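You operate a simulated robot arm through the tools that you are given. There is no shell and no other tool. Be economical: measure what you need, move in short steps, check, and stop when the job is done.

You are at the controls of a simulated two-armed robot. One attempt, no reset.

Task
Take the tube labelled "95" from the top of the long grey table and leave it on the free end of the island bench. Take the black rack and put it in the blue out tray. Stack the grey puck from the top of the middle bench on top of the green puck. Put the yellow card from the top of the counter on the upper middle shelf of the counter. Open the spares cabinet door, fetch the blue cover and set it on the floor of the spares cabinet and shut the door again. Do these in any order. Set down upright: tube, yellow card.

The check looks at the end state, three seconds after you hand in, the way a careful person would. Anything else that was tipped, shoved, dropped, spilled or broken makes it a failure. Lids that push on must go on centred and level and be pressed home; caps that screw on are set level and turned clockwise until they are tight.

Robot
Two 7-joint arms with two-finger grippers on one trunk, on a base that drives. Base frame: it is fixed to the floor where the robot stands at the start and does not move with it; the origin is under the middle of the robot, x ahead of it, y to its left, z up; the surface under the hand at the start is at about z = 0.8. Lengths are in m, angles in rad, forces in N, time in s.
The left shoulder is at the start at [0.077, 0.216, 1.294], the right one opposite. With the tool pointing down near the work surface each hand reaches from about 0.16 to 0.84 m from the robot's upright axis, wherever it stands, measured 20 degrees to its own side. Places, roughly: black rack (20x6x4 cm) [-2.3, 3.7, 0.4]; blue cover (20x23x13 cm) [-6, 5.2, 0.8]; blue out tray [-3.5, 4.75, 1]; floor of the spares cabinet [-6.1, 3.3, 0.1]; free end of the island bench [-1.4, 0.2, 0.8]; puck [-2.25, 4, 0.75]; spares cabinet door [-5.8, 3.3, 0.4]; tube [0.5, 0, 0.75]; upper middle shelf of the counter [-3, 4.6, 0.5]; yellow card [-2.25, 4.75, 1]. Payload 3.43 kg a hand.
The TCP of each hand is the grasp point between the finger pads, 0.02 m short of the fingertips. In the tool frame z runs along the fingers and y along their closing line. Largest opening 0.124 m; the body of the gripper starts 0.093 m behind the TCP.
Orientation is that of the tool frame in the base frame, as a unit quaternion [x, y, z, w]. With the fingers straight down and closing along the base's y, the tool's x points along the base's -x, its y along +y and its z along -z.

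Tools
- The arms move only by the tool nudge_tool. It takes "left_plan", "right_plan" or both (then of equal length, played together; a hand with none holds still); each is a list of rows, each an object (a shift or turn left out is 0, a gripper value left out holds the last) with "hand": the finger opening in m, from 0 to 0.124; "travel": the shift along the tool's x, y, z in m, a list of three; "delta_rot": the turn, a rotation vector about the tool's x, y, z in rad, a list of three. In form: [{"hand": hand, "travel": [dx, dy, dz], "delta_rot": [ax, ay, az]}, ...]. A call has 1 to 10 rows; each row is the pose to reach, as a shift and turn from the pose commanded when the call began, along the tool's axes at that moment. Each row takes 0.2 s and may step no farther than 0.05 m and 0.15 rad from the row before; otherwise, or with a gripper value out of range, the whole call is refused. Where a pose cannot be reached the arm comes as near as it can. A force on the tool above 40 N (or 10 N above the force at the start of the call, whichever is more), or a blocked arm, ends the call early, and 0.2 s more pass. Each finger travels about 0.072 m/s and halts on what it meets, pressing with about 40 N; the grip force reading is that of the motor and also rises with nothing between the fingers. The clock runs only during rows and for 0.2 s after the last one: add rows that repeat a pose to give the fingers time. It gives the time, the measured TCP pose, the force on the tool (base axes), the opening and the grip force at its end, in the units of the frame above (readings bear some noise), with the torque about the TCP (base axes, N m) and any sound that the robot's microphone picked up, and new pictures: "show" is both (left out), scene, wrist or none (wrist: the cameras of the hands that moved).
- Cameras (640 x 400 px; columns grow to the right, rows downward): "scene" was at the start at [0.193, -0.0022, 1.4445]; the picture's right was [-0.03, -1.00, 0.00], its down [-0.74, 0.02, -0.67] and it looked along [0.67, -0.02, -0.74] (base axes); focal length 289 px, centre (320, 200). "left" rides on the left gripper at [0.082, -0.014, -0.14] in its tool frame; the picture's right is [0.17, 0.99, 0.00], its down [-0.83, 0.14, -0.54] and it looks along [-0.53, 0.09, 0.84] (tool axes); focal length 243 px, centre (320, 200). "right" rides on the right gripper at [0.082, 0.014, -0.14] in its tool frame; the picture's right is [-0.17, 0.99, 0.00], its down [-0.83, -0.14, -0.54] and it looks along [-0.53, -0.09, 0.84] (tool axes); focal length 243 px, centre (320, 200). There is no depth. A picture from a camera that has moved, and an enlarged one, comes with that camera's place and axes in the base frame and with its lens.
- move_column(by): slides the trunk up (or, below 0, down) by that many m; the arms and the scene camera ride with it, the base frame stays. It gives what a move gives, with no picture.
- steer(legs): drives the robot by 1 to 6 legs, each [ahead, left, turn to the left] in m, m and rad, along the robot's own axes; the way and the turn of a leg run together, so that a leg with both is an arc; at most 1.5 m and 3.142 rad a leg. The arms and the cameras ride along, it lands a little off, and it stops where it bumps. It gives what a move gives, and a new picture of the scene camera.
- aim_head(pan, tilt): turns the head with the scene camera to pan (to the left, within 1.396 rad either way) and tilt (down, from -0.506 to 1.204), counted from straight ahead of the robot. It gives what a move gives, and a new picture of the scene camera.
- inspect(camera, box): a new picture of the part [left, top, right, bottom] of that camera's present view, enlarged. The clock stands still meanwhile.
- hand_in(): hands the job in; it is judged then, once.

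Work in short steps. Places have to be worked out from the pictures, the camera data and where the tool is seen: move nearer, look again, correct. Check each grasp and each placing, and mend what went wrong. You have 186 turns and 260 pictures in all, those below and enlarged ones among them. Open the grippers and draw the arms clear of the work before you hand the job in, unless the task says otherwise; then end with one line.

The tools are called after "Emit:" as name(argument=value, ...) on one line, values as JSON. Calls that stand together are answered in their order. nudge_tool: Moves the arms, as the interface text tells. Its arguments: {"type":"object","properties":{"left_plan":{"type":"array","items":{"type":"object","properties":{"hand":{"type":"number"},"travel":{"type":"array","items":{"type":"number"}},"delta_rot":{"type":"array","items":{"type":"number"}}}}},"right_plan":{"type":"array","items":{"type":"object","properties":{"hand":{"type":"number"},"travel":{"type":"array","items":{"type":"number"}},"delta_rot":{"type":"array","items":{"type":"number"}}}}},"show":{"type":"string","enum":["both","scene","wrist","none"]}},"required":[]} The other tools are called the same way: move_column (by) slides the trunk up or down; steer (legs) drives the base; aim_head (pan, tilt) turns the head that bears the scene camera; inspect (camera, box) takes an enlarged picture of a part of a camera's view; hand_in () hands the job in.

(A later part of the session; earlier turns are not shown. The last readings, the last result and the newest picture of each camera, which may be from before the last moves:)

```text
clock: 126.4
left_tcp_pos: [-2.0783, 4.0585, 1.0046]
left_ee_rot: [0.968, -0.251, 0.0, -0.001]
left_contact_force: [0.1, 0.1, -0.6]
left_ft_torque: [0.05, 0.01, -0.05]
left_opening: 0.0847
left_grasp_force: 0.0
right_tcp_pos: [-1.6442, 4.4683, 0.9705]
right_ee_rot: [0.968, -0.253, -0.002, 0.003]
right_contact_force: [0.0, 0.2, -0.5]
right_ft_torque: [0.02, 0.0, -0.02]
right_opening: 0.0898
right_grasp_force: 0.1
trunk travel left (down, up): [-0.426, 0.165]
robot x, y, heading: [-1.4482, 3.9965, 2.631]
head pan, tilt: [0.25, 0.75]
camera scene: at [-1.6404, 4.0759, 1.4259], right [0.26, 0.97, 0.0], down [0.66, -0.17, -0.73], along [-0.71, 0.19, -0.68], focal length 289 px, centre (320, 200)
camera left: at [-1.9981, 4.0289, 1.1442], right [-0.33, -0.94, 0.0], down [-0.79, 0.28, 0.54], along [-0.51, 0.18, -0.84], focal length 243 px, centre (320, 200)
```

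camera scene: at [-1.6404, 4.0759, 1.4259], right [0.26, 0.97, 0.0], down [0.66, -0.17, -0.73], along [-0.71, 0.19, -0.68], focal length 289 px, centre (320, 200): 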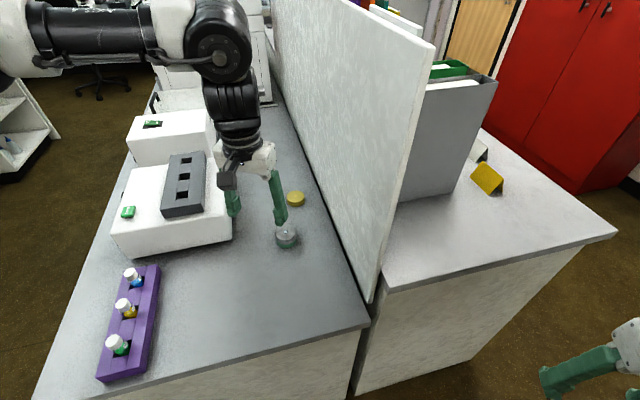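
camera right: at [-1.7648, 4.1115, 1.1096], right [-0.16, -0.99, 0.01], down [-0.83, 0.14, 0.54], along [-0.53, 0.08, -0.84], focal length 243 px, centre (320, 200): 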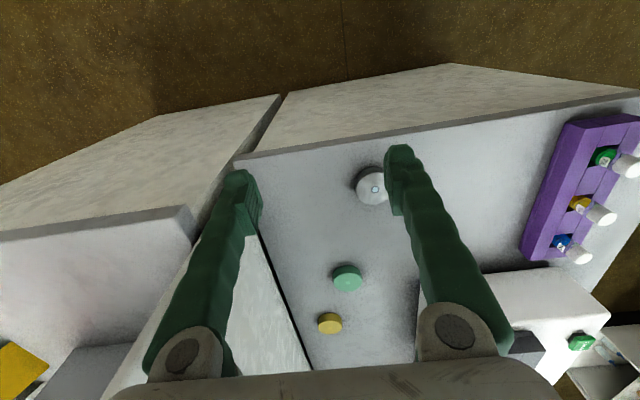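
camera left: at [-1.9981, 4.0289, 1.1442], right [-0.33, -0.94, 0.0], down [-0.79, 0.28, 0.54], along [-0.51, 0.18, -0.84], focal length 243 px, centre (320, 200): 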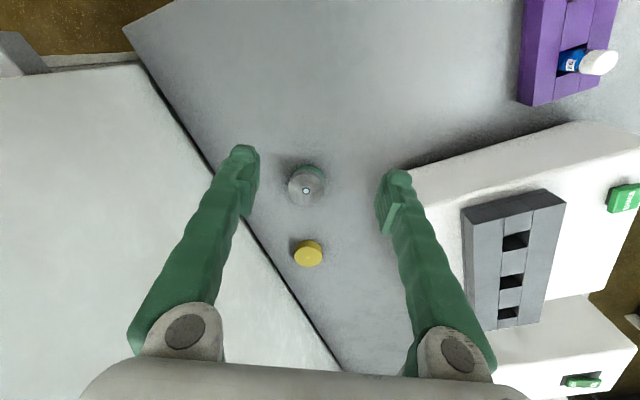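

Stacked well. I inspect it once, then back off and drive around to the bench's south side for the black rack.

Emit:
inspect(camera="scene", box=[230, 180, 350, 270])

Emit:
steer(legs=[[-0.45, 0, 0], [0, 0, -1.06], [-0.78, 0, 0], [0, 0.7, 0]])

Emit:
aim_head(pan=0.4, tilt=0.7)

```text
4.44 times, centred on (290, 225) of scene
camera zoom: at [-1.6404, 4.0759, 1.4259], right [0.26, 0.97, 0.0], down [0.66, -0.17, -0.73], along [-0.71, 0.19, -0.68], focal length 1284 px, centre (453, 89)
```

zoom: 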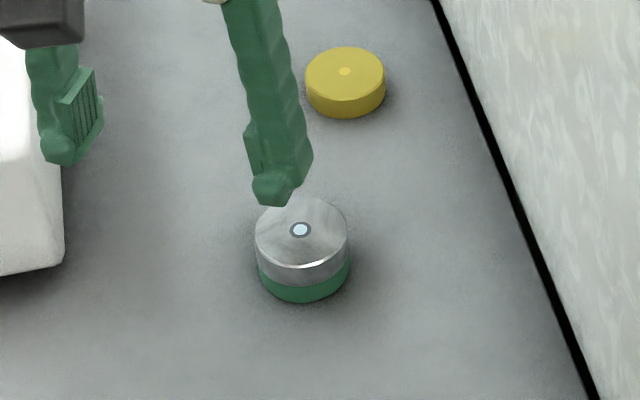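

```text
clock: 147.6
left_tcp_pos: [-2.0105, 3.5351, 1.0038]
left_ee_rot: [0.721, -0.693, -0.001, 0.0]
left_contact_force: [-0.3, -0.5, 0.4]
left_ft_torque: [-0.01, -0.03, 0.05]
left_opening: 0.0848
left_grasp_force: 0.1
right_tcp_pos: [-1.4361, 3.3792, 0.9694]
right_ee_rot: [0.72, -0.694, -0.003, 0.002]
right_contact_force: [0.4, 0.3, -0.5]
right_ft_torque: [0.02, 0.01, -0.02]
right_opening: 0.09
right_grasp_force: 0.1
trunk travel left (down, up): [-0.426, 0.165]
robot x, y, heading: [-1.7357, 2.9668, 1.614]
head pan, tilt: [0.25, 0.75]
camera scene: at [-1.7701, 3.1685, 1.4258], right [0.96, 0.29, 0.0], down [0.19, -0.65, -0.73], along [-0.21, 0.7, -0.68], focal length 289 px, centre (320, 200)
```

scene: 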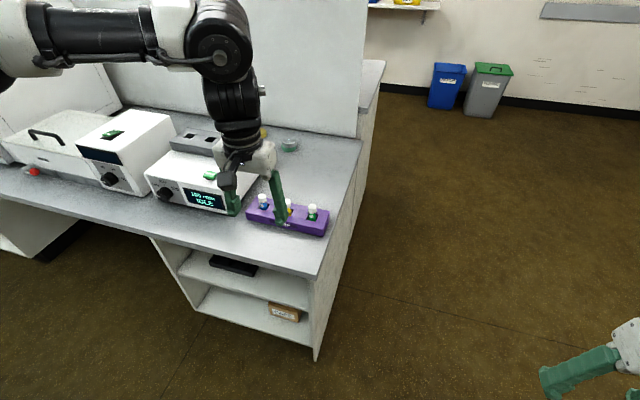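

```text
clock: 148.2
left_tcp_pos: [-2.0109, 3.5355, 1.0039]
left_ee_rot: [0.721, -0.693, 0.0, -0.001]
left_contact_force: [0.4, 0.6, 0.0]
left_ft_torque: [0.0, 0.02, -0.03]
left_opening: 0.0848
left_grasp_force: 0.2
right_tcp_pos: [-1.4371, 3.3793, 0.9696]
right_ee_rot: [0.721, -0.693, -0.003, 0.003]
right_contact_force: [-0.2, 0.6, -0.2]
right_ft_torque: [-0.02, 0.01, 0.01]
right_opening: 0.0898
right_grasp_force: 0.1
trunk travel left (down, up): [-0.426, 0.165]
robot x, y, heading: [-1.7397, 2.9614, 1.613]
head pan, tilt: [0.4, 0.7]
camera scene: at [-1.7827, 3.1659, 1.43], right [0.91, 0.43, 0.0], down [0.27, -0.58, -0.76], along [-0.33, 0.69, -0.64], focal length 289 px, centre (320, 200)
```

scene: 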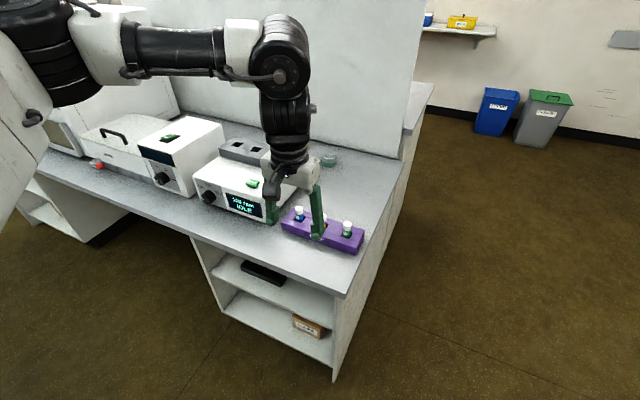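

Stacking is neat. The black rack lies lengthwise on the upper shelf; I pull the left hand back, strafe left 0.35, and look closer.

Emit:
nudge_tool(left_plan=[{"travel": [0.04, 0, 0]}, {"travel": [0.08, 0, 0]}, {"travel": [0.12, 0, 0]}, {"travel": [0.16, 0, 0]}], show="none")

Emit:
steer(legs=[[-0.05, 0.35, -0.04]])

Emit:
move_column(by=-0.4)

Emit:
aim_head(pan=0.25, tilt=0.75)

```text
clock: 149.2
left_tcp_pos: [-2.028, 3.4017, 1.0032]
left_ee_rot: [0.719, -0.695, 0.003, -0.001]
left_contact_force: [-1.7, -0.8, 1.0]
left_ft_torque: [0.03, -0.02, 0.0]
left_opening: 0.085
left_grasp_force: 0.1
left hand out of reach, approached as far as the arm can: row 3, 4
right_tcp_pos: [-1.4371, 3.3786, 0.9702]
right_ee_rot: [0.721, -0.693, -0.003, 0.001]
right_contact_force: [-0.2, 0.0, 0.7]
right_ft_torque: [0.01, -0.05, -0.02]
right_opening: 0.0901
right_grasp_force: 0.0
trunk travel left (down, up): [-0.426, 0.165]
robot x, y, heading: [-1.741, 2.9656, 1.609]
head pan, tilt: [0.4, 0.7]
```

```text
clock: 154.5
left_tcp_pos: [-2.3635, 3.3557, 1.0034]
left_ee_rot: [-0.707, 0.707, -0.003, 0.0]
left_contact_force: [-0.3, -0.1, 0.6]
left_ft_torque: [0.02, 0.01, 0.0]
left_opening: 0.0849
left_grasp_force: 0.1
right_tcp_pos: [-1.7733, 3.3122, 0.9689]
right_ee_rot: [0.709, -0.705, -0.002, 0.002]
right_contact_force: [0.0, 0.0, -0.2]
right_ft_torque: [0.01, 0.02, 0.02]
right_opening: 0.0898
right_grasp_force: 0.0
trunk travel left (down, up): [-0.426, 0.165]
robot x, y, heading: [-2.0908, 2.9036, 1.583]
head pan, tilt: [0.4, 0.7]
camera scene: at [-2.1265, 3.1088, 1.43], right [0.92, 0.4, 0.0], down [0.25, -0.59, -0.76], along [-0.3, 0.7, -0.64], focal length 289 px, centre (320, 200)
```

scene: 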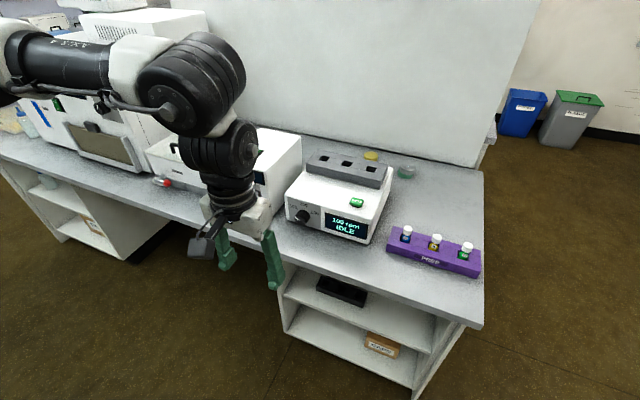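

```text
clock: 158.3
left_tcp_pos: [-2.3637, 3.3535, 0.5054]
left_ee_rot: [-0.698, 0.7, -0.11, -0.103]
left_contact_force: [0.9, -0.1, 0.2]
left_ft_torque: [0.0, 0.01, -0.02]
left_opening: 0.0849
left_grasp_force: 0.0
right_tcp_pos: [-1.7726, 3.3012, 0.4871]
right_ee_rot: [0.701, -0.698, 0.102, 0.108]
right_contact_force: [0.3, -0.3, -0.2]
right_ft_torque: [0.01, 0.0, -0.02]
right_opening: 0.0897
right_grasp_force: 0.0
trunk travel left (down, up): [-0.026, 0.565]
robot x, y, heading: [-2.0907, 2.9031, 1.579]
head pan, tilt: [0.4, 0.7]
```

```text
clock: 159.0
left_tcp_pos: [-2.364, 3.3527, 0.5056]
left_ee_rot: [-0.698, 0.699, -0.11, -0.104]
left_contact_force: [-0.9, -0.3, -0.1]
left_ft_torque: [0.0, 0.01, 0.0]
left_opening: 0.085
left_grasp_force: 0.1
right_tcp_pos: [-1.7737, 3.3013, 0.4873]
right_ee_rot: [0.702, -0.696, 0.103, 0.108]
right_contact_force: [-0.4, -0.1, -0.1]
right_ft_torque: [-0.06, 0.01, -0.01]
right_opening: 0.09
right_grasp_force: 0.0
trunk travel left (down, up): [-0.026, 0.565]
robot x, y, heading: [-2.0863, 2.9072, 1.578]
head pan, tilt: [0.25, 0.75]
camera scene: at [-2.1149, 3.2357, 1.0052], right [0.97, 0.25, 0.0], down [0.17, -0.66, -0.73], along [-0.19, 0.71, -0.68], focal length 289 px, centre (320, 200)
```

scene: 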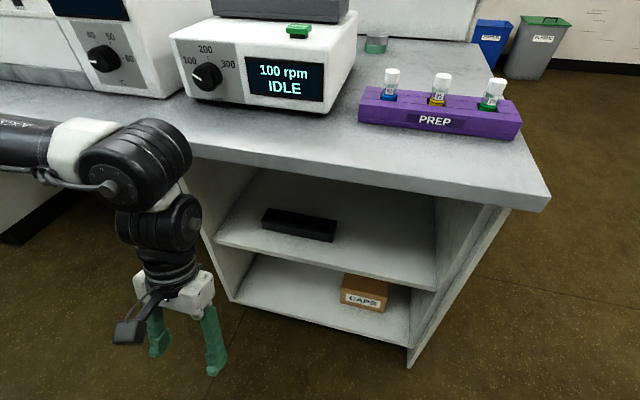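

Now the rack is well visible; I enlarge it.

Emit:
inspect(camera="scene", box=[200, 160, 460, 320])

```text
2.46 times, centred on (330, 240) of scene
camera zoom: at [-2.1149, 3.2357, 1.0052], right [0.97, 0.25, 0.0], down [0.17, -0.66, -0.73], along [-0.19, 0.71, -0.68], focal length 711 px, centre (295, 102)
```

zoom: 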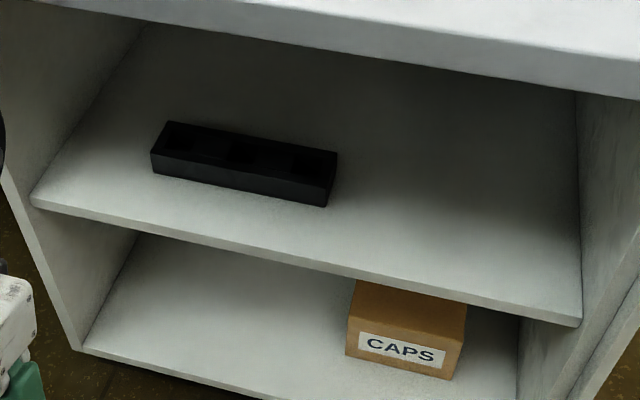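

The rack has three wells, occupies x −2.41…−2.21, y 3.71…3.77 on a shelf at z ≈ 0.405 with front edge y ≈ 3.634. Plan: hook it from behind to pull it to overhang, then pinch it top/bottom. First pitch the left hand forward, fingers closed.

Emit:
nudge_tool(left_plan=[{"hand": 0.0, "travel": [-0.014, -0.007, -0.008], "delta_rot": [0, -0.136, 0]}, {"travel": [-0.029, -0.014, -0.017], "delta_rot": [0, -0.272, 0]}, {"travel": [-0.043, -0.021, -0.025], "delta_rot": [0, -0.408, 0]}, {"travel": [-0.058, -0.028, -0.034], "delta_rot": [0, -0.545, 0]}, {"travel": [-0.072, -0.035, -0.042], "delta_rot": [0, -0.68, 0]}, {"travel": [-0.086, -0.042, -0.05], "delta_rot": [0, -0.816, 0]}, {"travel": [-0.1, -0.049, -0.058], "delta_rot": [0, -0.953, 0]}, {"travel": [-0.115, -0.056, -0.067], "delta_rot": [0, -1.09, 0]}])

```text
clock: 160.8
left_tcp_pos: [-2.373, 3.4911, 0.5198]
left_ee_rot: [-0.645, 0.658, 0.256, 0.291]
left_contact_force: [0.4, -0.1, 0.3]
left_ft_torque: [0.0, 0.02, 0.01]
left_opening: 0.0
left_grasp_force: 35.0
left hand out of reach, approached as far as the arm can: row 1, 2, 3, 4, 5, 6, 7, 8
right_tcp_pos: [-1.7715, 3.3005, 0.4875]
right_ee_rot: [0.701, -0.697, 0.102, 0.108]
right_contact_force: [0.5, 0.1, -0.5]
right_ft_torque: [-0.02, 0.02, -0.01]
right_opening: 0.0899
right_grasp_force: 0.1
trunk travel left (down, up): [-0.026, 0.565]
robot x, y, heading: [-2.0904, 2.9039, 1.577]
head pan, tilt: [0.25, 0.75]
camera scene: at [-2.1149, 3.2357, 1.0052], right [0.97, 0.25, 0.0], down [0.17, -0.66, -0.73], along [-0.19, 0.71, -0.68], focal length 289 px, centre (320, 200)
camera left: at [-2.367, 3.3323, 0.5583], right [-0.98, -0.08, -0.16], down [-0.17, 0.2, 0.96], along [-0.05, 0.98, -0.21], focal length 243 px, centre (320, 200)
```

scene: 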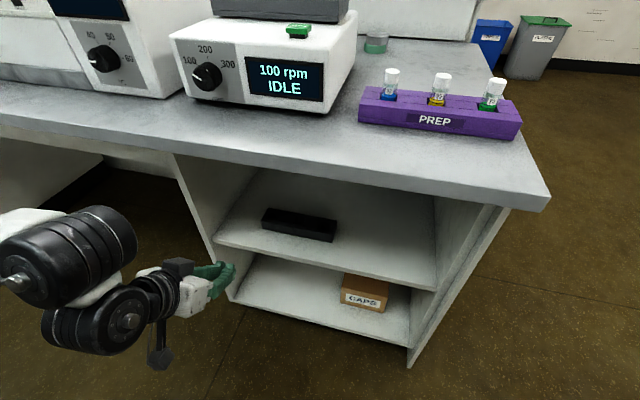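
left: 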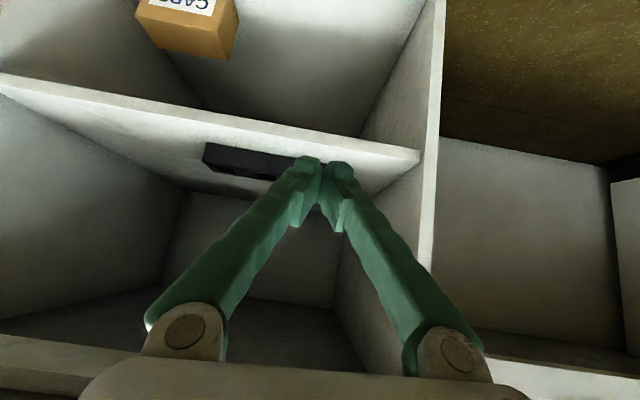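

Pitch achieved (45° down). Now I roll the hand 90° so that the fingers close in the vertical plane.

Emit:
nudge_tool(left_plan=[{"delta_rot": [0, 0, 0.15]}, {"delta_rot": [0, 0, 0.3]}, {"delta_rot": [0, 0, 0.45]}, {"delta_rot": [0, 0, 0.6]}, {"delta_rot": [0, 0, 0.75]}, {"delta_rot": [0, 0, 0.9]}, {"delta_rot": [0, 0, 1.05]}, {"delta_rot": [0, 0, 1.2]}, {"delta_rot": [0, 0, 1.35]}, {"delta_rot": [0, 0, 1.5]}])

```text
clock: 163.0
left_tcp_pos: [-2.3752, 3.4911, 0.5166]
left_ee_rot: [-0.033, 0.923, 0.383, 0.017]
left_contact_force: [-0.1, 0.1, -0.1]
left_ft_torque: [0.04, -0.02, -0.04]
left_opening: 0.0
left_grasp_force: 34.4
left hand out of reach, approached as far as the arm can: row 1, 2
right_tcp_pos: [-1.7722, 3.3002, 0.4864]
right_ee_rot: [0.701, -0.698, 0.102, 0.108]
right_contact_force: [-0.1, 0.3, -0.7]
right_ft_torque: [0.0, 0.06, 0.0]
right_opening: 0.09
right_grasp_force: 0.0
trunk travel left (down, up): [-0.026, 0.565]
robot x, y, heading: [-2.0881, 2.901, 1.58]
head pan, tilt: [0.25, 0.75]
camera scene: at [-2.1148, 3.2357, 1.0052], right [0.97, 0.25, 0.0], down [0.17, -0.66, -0.73], along [-0.19, 0.71, -0.68], focal length 289 px, centre (320, 200)
camera left: at [-2.4566, 3.3767, 0.6016], right [-0.24, 0.69, 0.69], down [0.81, -0.24, 0.53], along [0.53, 0.68, -0.5], focal length 243 px, centre (320, 200)
```

scene: 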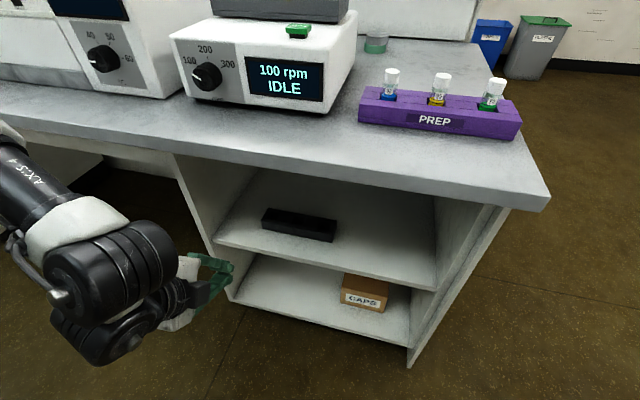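
left: 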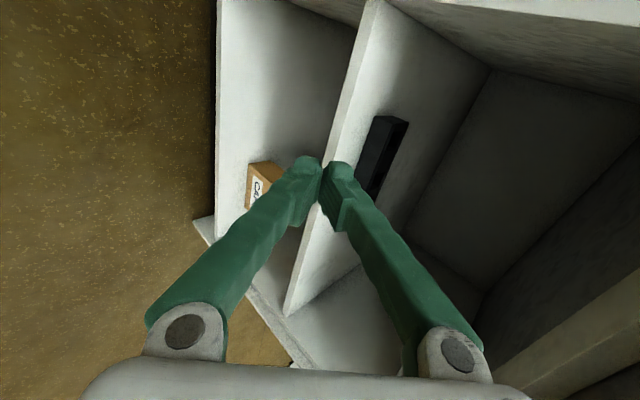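

Orientation is right: fingers 45° down, closing plane vertical. I move to just in front of the rack, centred on x = −2.308 and z ≈ 0.475.

Emit:
nudge_tool(left_plan=[{"travel": [-0.02, 0.01, 0.027]}, {"travel": [-0.04, 0.02, 0.055]}, {"travel": [-0.055, 0.03, 0.082]}, {"travel": [-0.0695, 0.041, 0.109]}])

```text
clock: 164.0
left_tcp_pos: [-2.3083, 3.6001, 0.4728]
left_ee_rot: [-0.035, 0.923, 0.383, 0.018]
left_contact_force: [-0.2, 0.1, -0.3]
left_ft_torque: [-0.02, 0.01, 0.0]
left_opening: 0.0001
left_grasp_force: 34.9
right_tcp_pos: [-1.7724, 3.3005, 0.4875]
right_ee_rot: [0.701, -0.697, 0.103, 0.108]
right_contact_force: [0.5, -0.3, 0.0]
right_ft_torque: [0.03, 0.04, 0.02]
right_opening: 0.0902
right_grasp_force: 0.0
trunk travel left (down, up): [-0.026, 0.565]
robot x, y, heading: [-2.0877, 2.9041, 1.577]
head pan, tilt: [0.25, 0.75]
camera scene: at [-2.1149, 3.236, 1.0051], right [0.97, 0.25, 0.0], down [0.17, -0.66, -0.73], along [-0.19, 0.71, -0.68], focal length 289 px, centre (320, 200)
camera left: at [-2.3891, 3.4861, 0.5563], right [-0.24, 0.69, 0.69], down [0.81, -0.24, 0.53], along [0.53, 0.69, -0.5], focal length 243 px, centre (320, 200)
```

scene: 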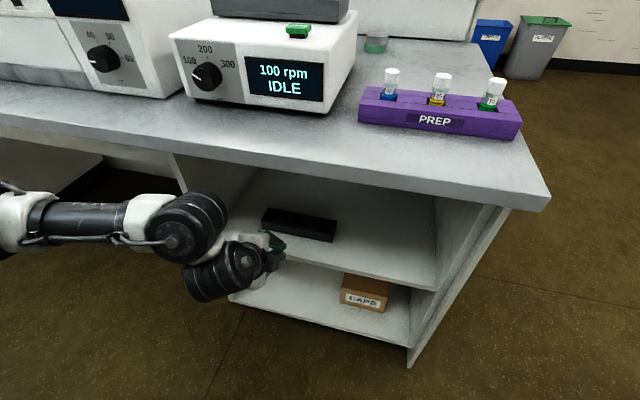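
left: 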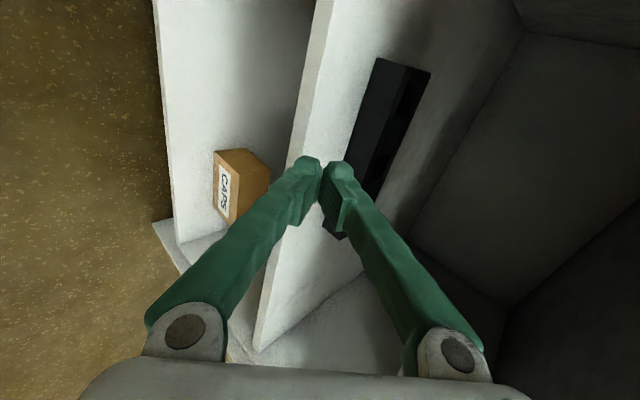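

I advance 0.1 m straight forward above the rack, watching the forearm relative to the side wall.

Emit:
nudge_tool(left_plan=[{"travel": [-0.002, 0.024, 0.024]}, {"travel": [-0.003, 0.047, 0.047]}, {"travel": [-0.005, 0.071, 0.071]}])

```text
clock: 164.8
left_tcp_pos: [-2.3081, 3.7038, 0.4723]
left_ee_rot: [-0.034, 0.923, 0.383, 0.018]
left_contact_force: [0.1, -0.1, -0.4]
left_ft_torque: [-0.03, 0.01, 0.01]
left_opening: 0.0001
left_grasp_force: 34.3
right_tcp_pos: [-1.7731, 3.3023, 0.4865]
right_ee_rot: [0.701, -0.697, 0.102, 0.108]
right_contact_force: [0.5, -0.8, 0.6]
right_ft_torque: [0.0, 0.02, 0.0]
right_opening: 0.0901
right_grasp_force: 0.0
trunk travel left (down, up): [-0.026, 0.565]
robot x, y, heading: [-2.0876, 2.9041, 1.58]
head pan, tilt: [0.25, 0.75]
camera scene: at [-2.1148, 3.2359, 1.0051], right [0.97, 0.25, 0.0], down [0.17, -0.66, -0.73], along [-0.19, 0.71, -0.68], focal length 289 px, centre (320, 200)
camera left: at [-2.3894, 3.5887, 0.5569], right [-0.24, 0.69, 0.69], down [0.81, -0.24, 0.53], along [0.53, 0.69, -0.5], focal length 243 px, centre (320, 200)
```

scene: 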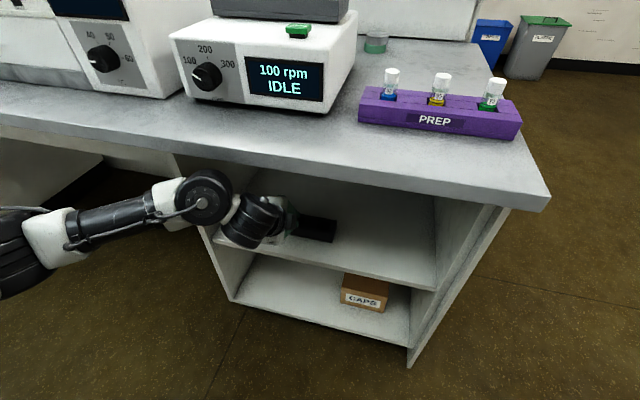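
left: 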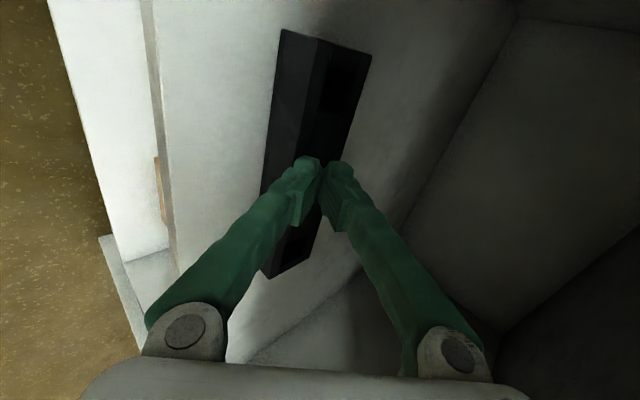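

The forearm would come close to the side wall. I back the base 0.1 m so the arm is straighter, then extend again.

Emit:
steer(legs=[[-0.1, 0, 0]])

Emit:
nudge_tool(left_plan=[{"travel": [-0.002, 0.024, 0.024]}, {"travel": [-0.003, 0.047, 0.047]}, {"travel": [-0.005, 0.071, 0.071]}, {"travel": [-0.007, 0.099, 0.099]}])

```text
clock: 166.1
left_tcp_pos: [-2.3063, 3.6033, 0.4729]
left_ee_rot: [-0.033, 0.923, 0.383, 0.018]
left_contact_force: [-1.0, -0.4, -0.3]
left_ft_torque: [0.04, -0.02, 0.02]
left_opening: 0.0
left_grasp_force: 34.5
right_tcp_pos: [-1.7709, 3.2016, 0.4869]
right_ee_rot: [0.701, -0.698, 0.101, 0.109]
right_contact_force: [0.1, 0.8, 0.3]
right_ft_torque: [-0.02, -0.02, 0.01]
right_opening: 0.0897
right_grasp_force: 0.1
trunk travel left (down, up): [-0.026, 0.565]
robot x, y, heading: [-2.0859, 2.8052, 1.573]
head pan, tilt: [0.25, 0.75]
camera scene: at [-2.1136, 3.1356, 1.0054], right [0.97, 0.25, 0.0], down [0.17, -0.66, -0.73], along [-0.18, 0.71, -0.68], focal length 289 px, centre (320, 200)
```

scene: 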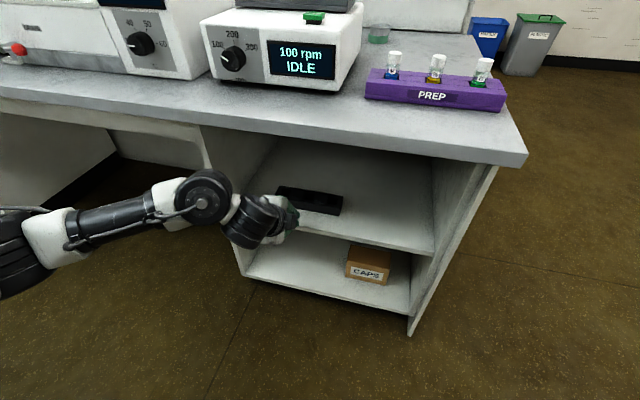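

```text
clock: 167.1
left_tcp_pos: [-2.3042, 3.744, 0.4739]
left_ee_rot: [-0.033, 0.923, 0.383, 0.017]
left_contact_force: [0.8, -0.6, 0.5]
left_ft_torque: [0.02, -0.02, 0.02]
left_opening: 0.0003
left_grasp_force: 33.8
right_tcp_pos: [-1.7707, 3.2009, 0.4858]
right_ee_rot: [0.7, -0.698, 0.102, 0.108]
right_contact_force: [-0.8, 0.1, -1.2]
right_ft_torque: [-0.02, -0.01, 0.0]
right_opening: 0.09
right_grasp_force: 0.0
trunk travel left (down, up): [-0.026, 0.565]
robot x, y, heading: [-2.0876, 2.8084, 1.575]
head pan, tilt: [0.25, 0.75]
camera scene: at [-2.1134, 3.1363, 1.0051], right [0.97, 0.25, 0.0], down [0.17, -0.66, -0.73], along [-0.18, 0.71, -0.68], focal length 289 px, centre (320, 200)
camera left: at [-2.3861, 3.6299, 0.5581], right [-0.24, 0.69, 0.69], down [0.81, -0.24, 0.53], along [0.53, 0.68, -0.5], focal length 243 px, centre (320, 200)
```

scene: 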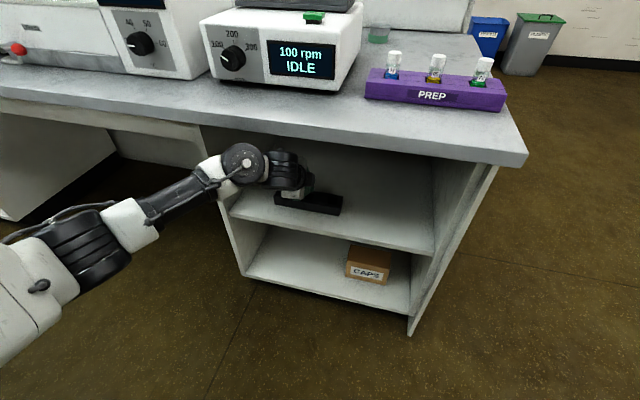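
left: 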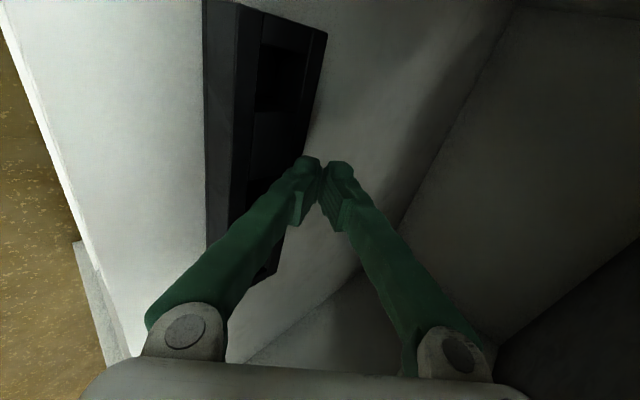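

The arm is straight now with the tip near the rack's back edge. I advance 6 cm more.

Emit:
nudge_tool(left_plan=[{"travel": [-0.002, 0.022, 0.022]}, {"travel": [-0.003, 0.046, 0.046]}])

```text
clock: 167.7
left_tcp_pos: [-2.3056, 3.8065, 0.4714]
left_ee_rot: [-0.033, 0.924, 0.381, 0.018]
left_contact_force: [-1.0, 1.3, -0.6]
left_ft_torque: [-0.01, -0.03, -0.01]
left_opening: 0.0001
left_grasp_force: 34.1
right_tcp_pos: [-1.7722, 3.2024, 0.4871]
right_ee_rot: [0.701, -0.698, 0.102, 0.108]
right_contact_force: [-0.2, 0.8, 0.2]
right_ft_torque: [0.0, 0.02, 0.02]
right_opening: 0.0901
right_grasp_force: 0.0
trunk travel left (down, up): [-0.026, 0.565]
robot x, y, heading: [-2.0882, 2.8048, 1.577]
head pan, tilt: [0.25, 0.75]
camera scene: at [-2.1138, 3.1367, 1.0049], right [0.97, 0.25, 0.0], down [0.17, -0.66, -0.73], along [-0.18, 0.71, -0.68], focal length 289 px, centre (320, 200)
camera left: at [-2.3866, 3.6942, 0.5553], right [-0.24, 0.69, 0.68], down [0.81, -0.24, 0.53], along [0.53, 0.68, -0.5], focal length 243 px, centre (320, 200)
```

scene: 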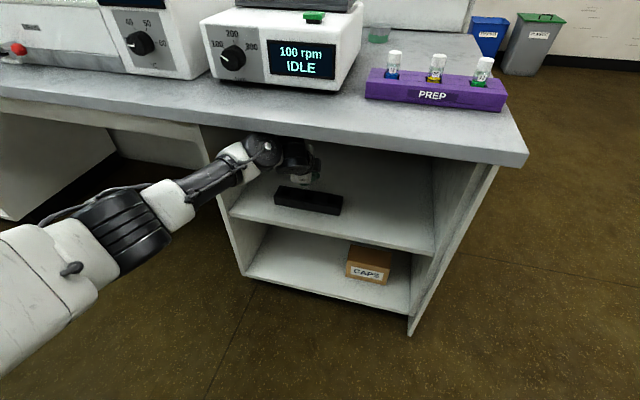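
left: 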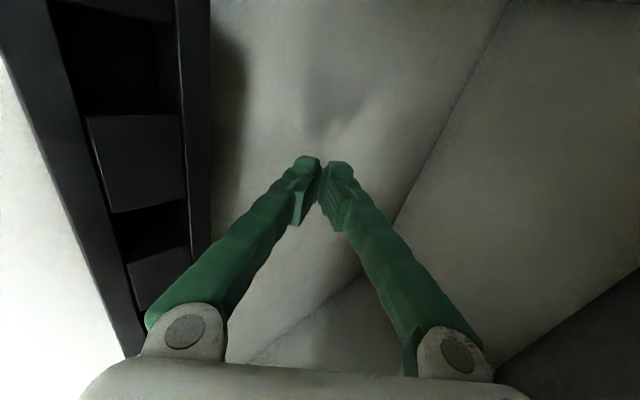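

The fingertips are behind the rack. I lower them to about 1 cm above the shelf.

Emit:
nudge_tool(left_plan=[{"travel": [0.001, -0.013, 0.013]}, {"travel": [0.002, -0.024, 0.024]}], show="wrist")

```text
clock: 168.3
left_tcp_pos: [-2.3038, 3.8084, 0.4395]
left_ee_rot: [-0.033, 0.923, 0.383, 0.018]
left_contact_force: [0.4, -0.1, 0.5]
left_ft_torque: [-0.01, -0.03, 0.0]
left_opening: 0.0
left_grasp_force: 34.1
right_tcp_pos: [-1.7713, 3.2009, 0.4872]
right_ee_rot: [0.701, -0.698, 0.102, 0.108]
right_contact_force: [0.1, -0.4, 0.1]
right_ft_torque: [0.0, 0.0, -0.03]
right_opening: 0.0899
right_grasp_force: 0.1
trunk travel left (down, up): [-0.026, 0.565]
robot x, y, heading: [-2.0882, 2.8068, 1.576]
head pan, tilt: [0.25, 0.75]
camera left: at [-2.386, 3.6939, 0.5234], right [-0.24, 0.69, 0.69], down [0.81, -0.24, 0.53], along [0.53, 0.68, -0.5], focal length 243 px, centre (320, 200)
```

left: 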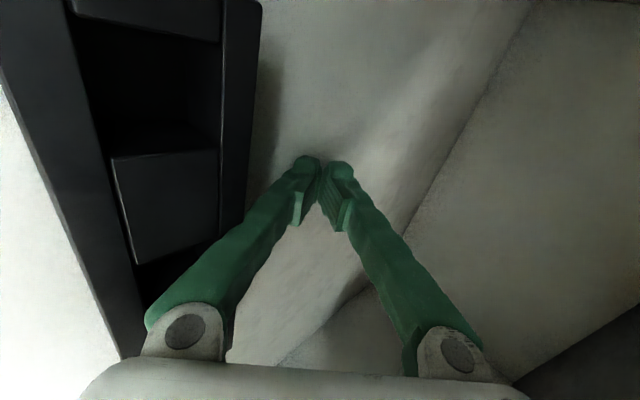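

The flared finger linkage would ride on the rack's top edge in this roll. I retreat, to re-roll so the fingers close along x (two straight hooks with a slim profile).

Emit:
nudge_tool(left_plan=[{"travel": [-0.001, 0.013, -0.013]}, {"travel": [-0.002, 0.026, -0.026]}, {"travel": [-0.001, -0.001, -0.053]}, {"travel": [0.0, -0.03, -0.082]}, {"travel": [0.002, -0.059, -0.111]}, {"travel": [0.004, -0.088, -0.14]}, {"travel": [0.006, -0.117, -0.169]}, {"travel": [0.006, -0.14, -0.192]}], show="none")

Emit:
nudge_tool(left_plan=[{"delta_rot": [0, 0, 0.15]}, {"delta_rot": [0, 0, 0.3]}, {"delta_rot": [0, 0, 0.45]}, {"delta_rot": [0, 0, 0.6]}, {"delta_rot": [0, 0, 0.75]}, {"delta_rot": [0, 0, 0.9]}, {"delta_rot": [0, 0, 1.05]}, {"delta_rot": [0, 0, 1.2]}, {"delta_rot": [0, 0, 1.35]}, {"delta_rot": [0, 0, 1.5]}], show="wrist")

```text
clock: 170.1
left_tcp_pos: [-2.3041, 3.5721, 0.479]
left_ee_rot: [-0.034, 0.923, 0.383, 0.018]
left_contact_force: [0.5, 0.8, -0.1]
left_ft_torque: [0.03, 0.0, -0.01]
left_opening: 0.0
left_grasp_force: 34.2
right_tcp_pos: [-1.7719, 3.2012, 0.4867]
right_ee_rot: [0.7, -0.698, 0.102, 0.108]
right_contact_force: [-0.6, 0.5, 0.5]
right_ft_torque: [0.02, -0.03, 0.0]
right_opening: 0.0901
right_grasp_force: 0.1
trunk travel left (down, up): [-0.026, 0.565]
robot x, y, heading: [-2.0858, 2.8083, 1.577]
head pan, tilt: [0.25, 0.75]
```

```text
clock: 172.3
left_tcp_pos: [-2.3033, 3.5727, 0.4759]
left_ee_rot: [0.606, 0.697, 0.293, -0.248]
left_contact_force: [-0.5, 0.1, -0.7]
left_ft_torque: [-0.01, -0.03, 0.01]
left_opening: 0.0003
left_grasp_force: 34.1
right_tcp_pos: [-1.7709, 3.2019, 0.4863]
right_ee_rot: [0.7, -0.698, 0.102, 0.109]
right_contact_force: [-1.0, 0.4, 0.0]
right_ft_torque: [-0.02, -0.06, 0.03]
right_opening: 0.0899
right_grasp_force: 0.1
trunk travel left (down, up): [-0.026, 0.565]
robot x, y, heading: [-2.0893, 2.8049, 1.576]
head pan, tilt: [0.25, 0.75]
camera left: at [-2.3289, 3.5289, 0.6302], right [0.95, 0.21, 0.22], down [0.25, -0.95, -0.19], along [0.17, 0.23, -0.96], focal length 243 px, centre (320, 200)
```

left: 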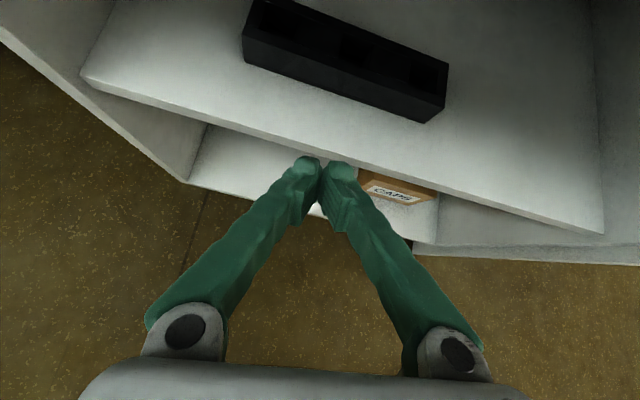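

Camera is now on top, a very good view. I finish the roll, open the fingers to 0.1 and move over the rack to behind it.

Emit:
nudge_tool(left_plan=[{"hand": 0.1, "travel": [0.003, -0.004, -0.004], "delta_rot": [0, 0, 0.144]}, {"travel": [0.032, 0.0, 0.025], "delta_rot": [0, 0, 0.144]}, {"travel": [0.06, 0.004, 0.053], "delta_rot": [0, 0, 0.144]}, {"travel": [0.088, 0.008, 0.081], "delta_rot": [0, 0, 0.144]}, {"travel": [0.116, 0.011, 0.109], "delta_rot": [0, 0, 0.144]}])

```text
clock: 173.5
left_tcp_pos: [-2.3081, 3.7332, 0.4842]
left_ee_rot: [0.654, 0.653, 0.273, -0.268]
left_contact_force: [0.0, -0.2, -0.6]
left_ft_torque: [0.03, -0.02, -0.02]
left_opening: 0.0998
left_grasp_force: 0.2
right_tcp_pos: [-1.7697, 3.2021, 0.4862]
right_ee_rot: [0.701, -0.697, 0.103, 0.108]
right_contact_force: [0.3, 0.2, 0.6]
right_ft_torque: [0.01, -0.01, 0.01]
right_opening: 0.0899
right_grasp_force: 0.1
trunk travel left (down, up): [-0.026, 0.565]
robot x, y, heading: [-2.087, 2.8066, 1.578]
head pan, tilt: [0.25, 0.75]
camera scene: at [-2.1134, 3.1363, 1.0051], right [0.97, 0.25, 0.0], down [0.17, -0.66, -0.73], along [-0.18, 0.71, -0.68], focal length 289 px, centre (320, 200)
camera left: at [-2.3232, 3.6906, 0.6402], right [0.99, 0.11, 0.12], down [0.14, -0.97, -0.21], along [0.1, 0.22, -0.97], focal length 243 px, centre (320, 200)
```

scene: 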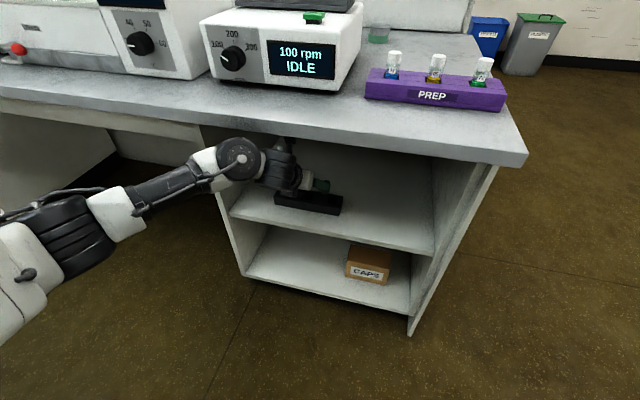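
left: 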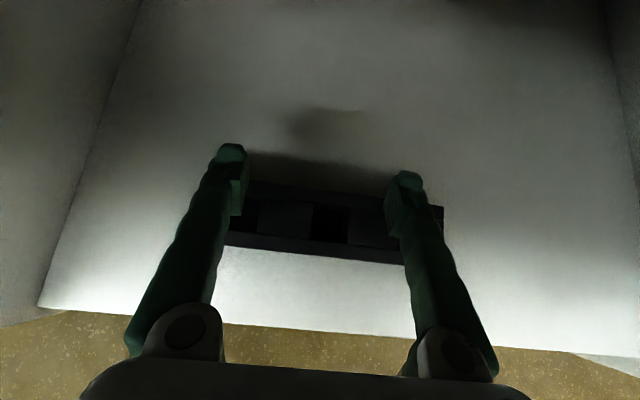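

The rack's top spans y ≈ 3.69–3.745. I advance to y ≈ 3.80 and lower behind it.

Emit:
nudge_tool(left_plan=[{"travel": [0.024, 0, 0.024]}, {"travel": [0.047, 0, 0.047]}, {"travel": [0.03, 0, 0.064]}, {"travel": [0.014, 0, 0.08]}], show="wrist")

```text
clock: 174.5
left_tcp_pos: [-2.3005, 3.8066, 0.4434]
left_ee_rot: [0.653, 0.651, 0.279, -0.269]
left_contact_force: [3.5, 2.0, 11.3]
left_ft_torque: [0.09, 0.51, -0.01]
left_opening: 0.0988
left_grasp_force: 0.2
right_tcp_pos: [-1.7692, 3.2031, 0.4886]
right_ee_rot: [-0.699, 0.7, -0.101, -0.108]
right_contact_force: [-0.4, 0.0, 0.4]
right_ft_torque: [0.02, -0.02, 0.01]
right_opening: 0.0898
right_grasp_force: 0.1
trunk travel left (down, up): [-0.026, 0.565]
robot x, y, heading: [-2.0861, 2.808, 1.571]
head pan, tilt: [0.25, 0.75]
camera left: at [-2.3166, 3.7614, 0.5991], right [0.99, 0.11, 0.13], down [0.13, -0.97, -0.21], along [0.1, 0.23, -0.97], focal length 243 px, centre (320, 200)
```

left: 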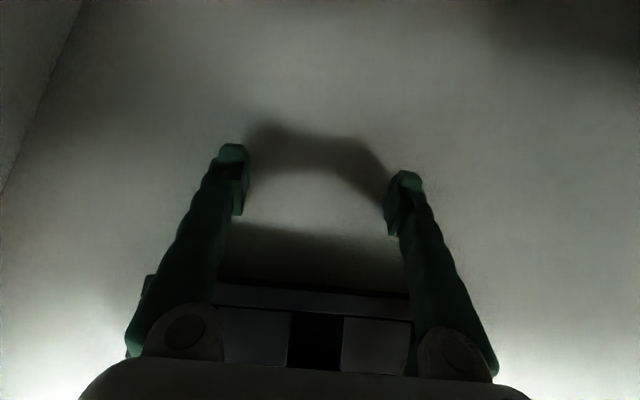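

Light contact with the shelf. I raise 4 mm and pull toward the front 8 cm.

Emit:
nudge_tool(left_plan=[{"travel": [0.003, 0, -0.003]}, {"travel": [-0.011, 0, -0.017]}, {"travel": [-0.025, 0, -0.031]}, {"travel": [-0.036, 0, -0.042]}, {"travel": [-0.045, 0, -0.051]}, {"travel": [-0.054, 0, -0.06]}])

```text
clock: 175.9
left_tcp_pos: [-2.3077, 3.7208, 0.4418]
left_ee_rot: [0.653, 0.652, 0.277, -0.27]
left_contact_force: [-0.2, 13.9, 18.2]
left_ft_torque: [0.14, 0.63, -0.62]
left_opening: 0.0995
left_grasp_force: 0.1
right_tcp_pos: [-1.7712, 3.1995, 0.487]
right_ee_rot: [0.701, -0.698, 0.101, 0.107]
right_contact_force: [-0.3, 0.1, -0.5]
right_ft_torque: [-0.02, -0.04, -0.01]
right_opening: 0.09
right_grasp_force: 0.1
trunk travel left (down, up): [-0.026, 0.565]
robot x, y, heading: [-2.0861, 2.8039, 1.575]
head pan, tilt: [0.25, 0.75]
camera scene: at [-2.1131, 3.1348, 1.0057], right [0.97, 0.25, 0.0], down [0.17, -0.66, -0.73], along [-0.18, 0.71, -0.68], focal length 289 px, centre (320, 200)
camera left: at [-2.3224, 3.6768, 0.599], right [0.99, 0.11, 0.13], down [0.14, -0.97, -0.21], along [0.1, 0.23, -0.97], focal length 243 px, centre (320, 200)
```

scene: 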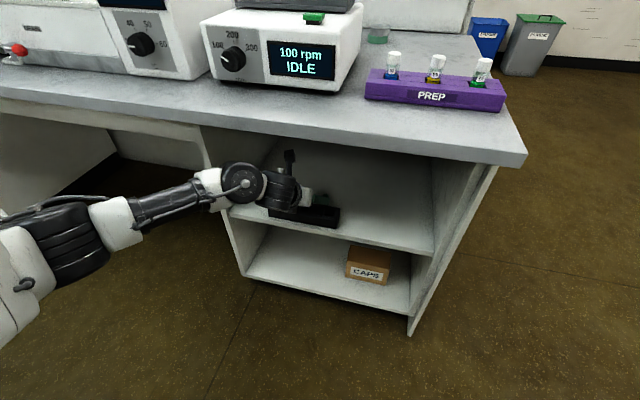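
left: 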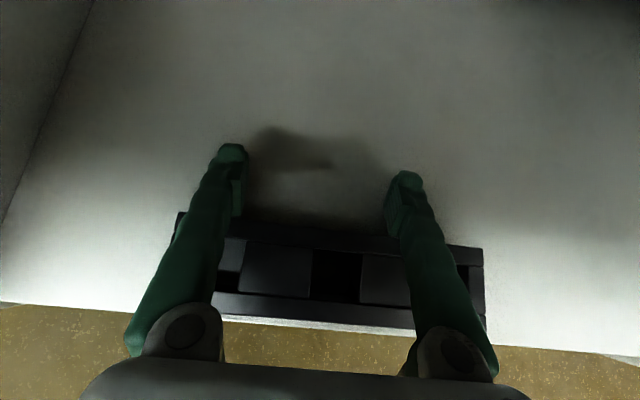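

The rack moved along; its front is almost flush with the shelf edge. I pull 2.6 cm more.

Emit:
nudge_tool(left_plan=[{"travel": [-0.006, 0, -0.006]}, {"travel": [-0.012, 0, -0.012]}, {"travel": [-0.018, 0, -0.018]}])

```text
clock: 176.7
left_tcp_pos: [-2.3079, 3.6933, 0.4434]
left_ee_rot: [0.652, 0.653, 0.275, -0.27]
left_contact_force: [0.3, 15.6, 20.1]
left_ft_torque: [0.2, 0.87, -0.81]
left_opening: 0.0999
left_grasp_force: 0.0
right_tcp_pos: [-1.7703, 3.2011, 0.4868]
right_ee_rot: [0.701, -0.698, 0.102, 0.108]
right_contact_force: [0.7, -0.9, 0.7]
right_ft_torque: [0.04, -0.01, 0.01]
right_opening: 0.09
right_grasp_force: 0.1
trunk travel left (down, up): [-0.026, 0.565]
robot x, y, heading: [-2.0891, 2.8063, 1.577]
head pan, tilt: [0.25, 0.75]
camera scene: at [-2.1131, 3.1349, 1.0057], right [0.97, 0.25, 0.0], down [0.17, -0.66, -0.73], along [-0.18, 0.71, -0.68], focal length 289 px, centre (320, 200)
camera left: at [-2.3222, 3.6511, 0.5989], right [0.99, 0.11, 0.13], down [0.14, -0.97, -0.21], along [0.1, 0.23, -0.97], focal length 243 px, centre (320, 200)
```

scene: 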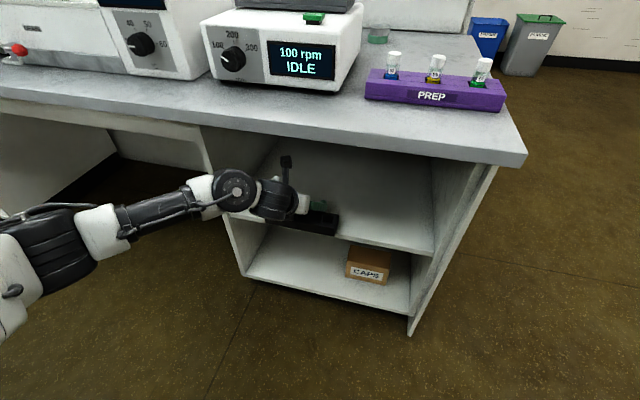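
left: 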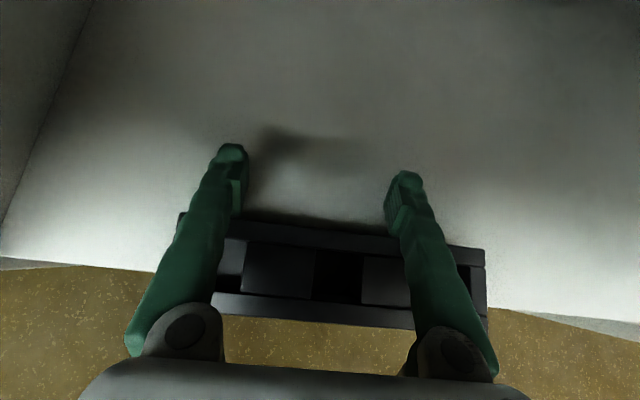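

Overhang is ~1.5 cm (rack centre still 1.5 cm inside the edge). I pull 5 mm more, then lift off upward and retreat above the rack.

Emit:
nudge_tool(left_plan=[{"travel": [-0.003, 0, -0.003]}, {"travel": [-0.004, 0, -0.004]}, {"travel": [0.01, 0, 0.01]}, {"travel": [0.024, 0, -0.004]}, {"travel": [0.04, 0, -0.02]}], show="wrist")

```text
clock: 177.4
left_tcp_pos: [-2.3048, 3.6905, 0.4434]
left_ee_rot: [0.655, 0.65, 0.276, -0.268]
left_contact_force: [2.0, -13.8, 15.7]
left_ft_torque: [-0.32, 0.83, 0.83]
left_opening: 0.1007
left_grasp_force: 0.1
right_tcp_pos: [-1.7722, 3.2006, 0.4872]
right_ee_rot: [0.701, -0.698, 0.1, 0.108]
right_contact_force: [-0.3, 0.1, -0.3]
right_ft_torque: [0.0, 0.0, -0.02]
right_opening: 0.0901
right_grasp_force: 0.2
trunk travel left (down, up): [-0.026, 0.565]
robot x, y, heading: [-2.0866, 2.8065, 1.584]
head pan, tilt: [0.25, 0.75]
stopped in row 3 (left hand): the force on the tool passed its limit at 49 N (the readings are from after the stop); the commanded pose is now the measured one
camera left: at [-2.3195, 3.6471, 0.599], right [0.99, 0.11, 0.12], down [0.13, -0.97, -0.21], along [0.1, 0.22, -0.97], focal length 243 px, centre (320, 200)
```

left: 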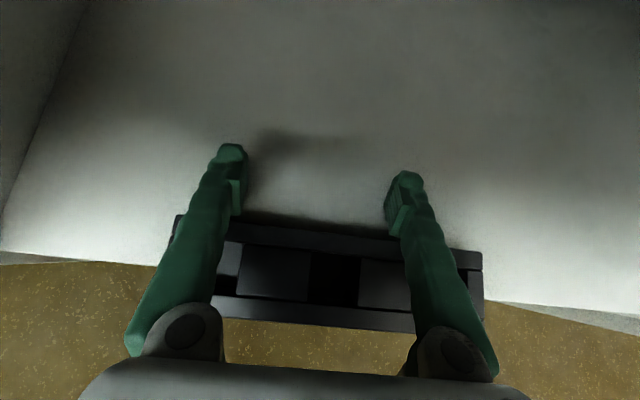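

The tips were pressing the shelf. I lift straight up 4.5 cm, then retreat.

Emit:
nudge_tool(left_plan=[{"travel": [0.01, 0, -0.01]}, {"travel": [0.022, 0, -0.022]}, {"travel": [0.033, 0, -0.033]}, {"travel": [0.012, 0, -0.054]}, {"travel": [-0.01, 0, -0.076]}, {"travel": [-0.032, 0, -0.098]}, {"travel": [-0.054, 0, -0.12]}, {"travel": [-0.076, 0, -0.142]}])

```text
clock: 179.2
left_tcp_pos: [-2.3094, 3.5355, 0.4849]
left_ee_rot: [0.656, 0.651, 0.273, -0.269]
left_contact_force: [0.7, -0.1, 0.0]
left_ft_torque: [-0.05, 0.01, 0.0]
left_opening: 0.0998
left_grasp_force: 0.1
right_tcp_pos: [-1.7723, 3.2015, 0.486]
right_ee_rot: [0.701, -0.697, 0.102, 0.108]
right_contact_force: [0.1, -0.3, 0.1]
right_ft_torque: [0.0, -0.01, -0.02]
right_opening: 0.09
right_grasp_force: 0.1
trunk travel left (down, up): [-0.026, 0.565]
robot x, y, heading: [-2.0872, 2.8039, 1.578]
head pan, tilt: [0.25, 0.75]
camera scene: at [-2.114, 3.1358, 1.0053], right [0.97, 0.25, 0.0], down [0.17, -0.66, -0.73], along [-0.18, 0.71, -0.68], focal length 289 px, centre (320, 200)
camera left: at [-2.3228, 3.4935, 0.6419], right [0.99, 0.11, 0.12], down [0.13, -0.97, -0.21], along [0.1, 0.22, -0.97], focal length 243 px, centre (320, 200)
```

scene: 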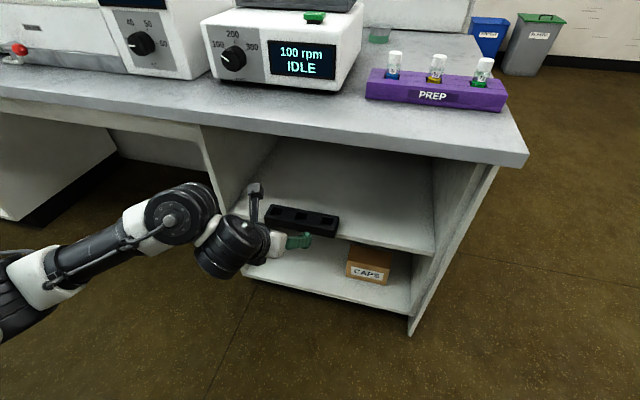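
left: 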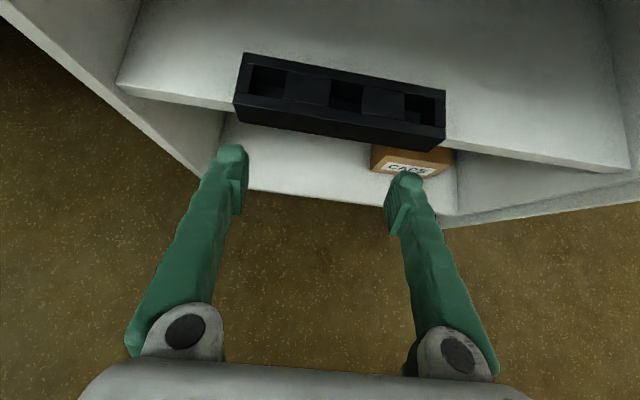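

The rack overhangs ~1.2 cm. I roll the hand back so the fingers close vertically, to pinch its front edge.

Emit:
nudge_tool(left_plan=[{"hand": 0.075, "travel": [-0.01, 0, -0.01], "delta_rot": [0, 0, -0.15]}, {"travel": [-0.02, 0, -0.02], "delta_rot": [0, 0, -0.3]}, {"travel": [-0.03, 0, -0.03], "delta_rot": [0, 0, -0.45]}, {"travel": [-0.035, 0, -0.035], "delta_rot": [0, 0, -0.6]}, {"travel": [-0.035, 0, -0.035], "delta_rot": [0, 0, -0.75]}, {"travel": [-0.035, 0, -0.035], "delta_rot": [0, 0, -0.9]}, {"travel": [-0.035, 0, -0.035], "delta_rot": [0, 0, -1.05]}, {"travel": [-0.035, 0, -0.035], "delta_rot": [0, 0, -1.2]}, {"travel": [-0.035, 0, -0.035], "delta_rot": [0, 0, -1.35]}, {"travel": [-0.035, 0, -0.035], "delta_rot": [0, 0, -1.5]}], show="none")

```text
clock: 181.4
left_tcp_pos: [-2.3086, 3.4857, 0.4847]
left_ee_rot: [0.035, 0.923, 0.382, -0.009]
left_contact_force: [0.5, -0.2, -0.8]
left_ft_torque: [-0.02, 0.01, 0.02]
left_opening: 0.0749
left_grasp_force: 0.0
right_tcp_pos: [-1.7722, 3.2013, 0.4864]
right_ee_rot: [0.701, -0.697, 0.103, 0.108]
right_contact_force: [-0.2, 0.2, 1.3]
right_ft_torque: [-0.02, 0.02, -0.01]
right_opening: 0.09
right_grasp_force: 0.2
trunk travel left (down, up): [-0.026, 0.565]
robot x, y, heading: [-2.0898, 2.8024, 1.578]
head pan, tilt: [0.25, 0.75]
```

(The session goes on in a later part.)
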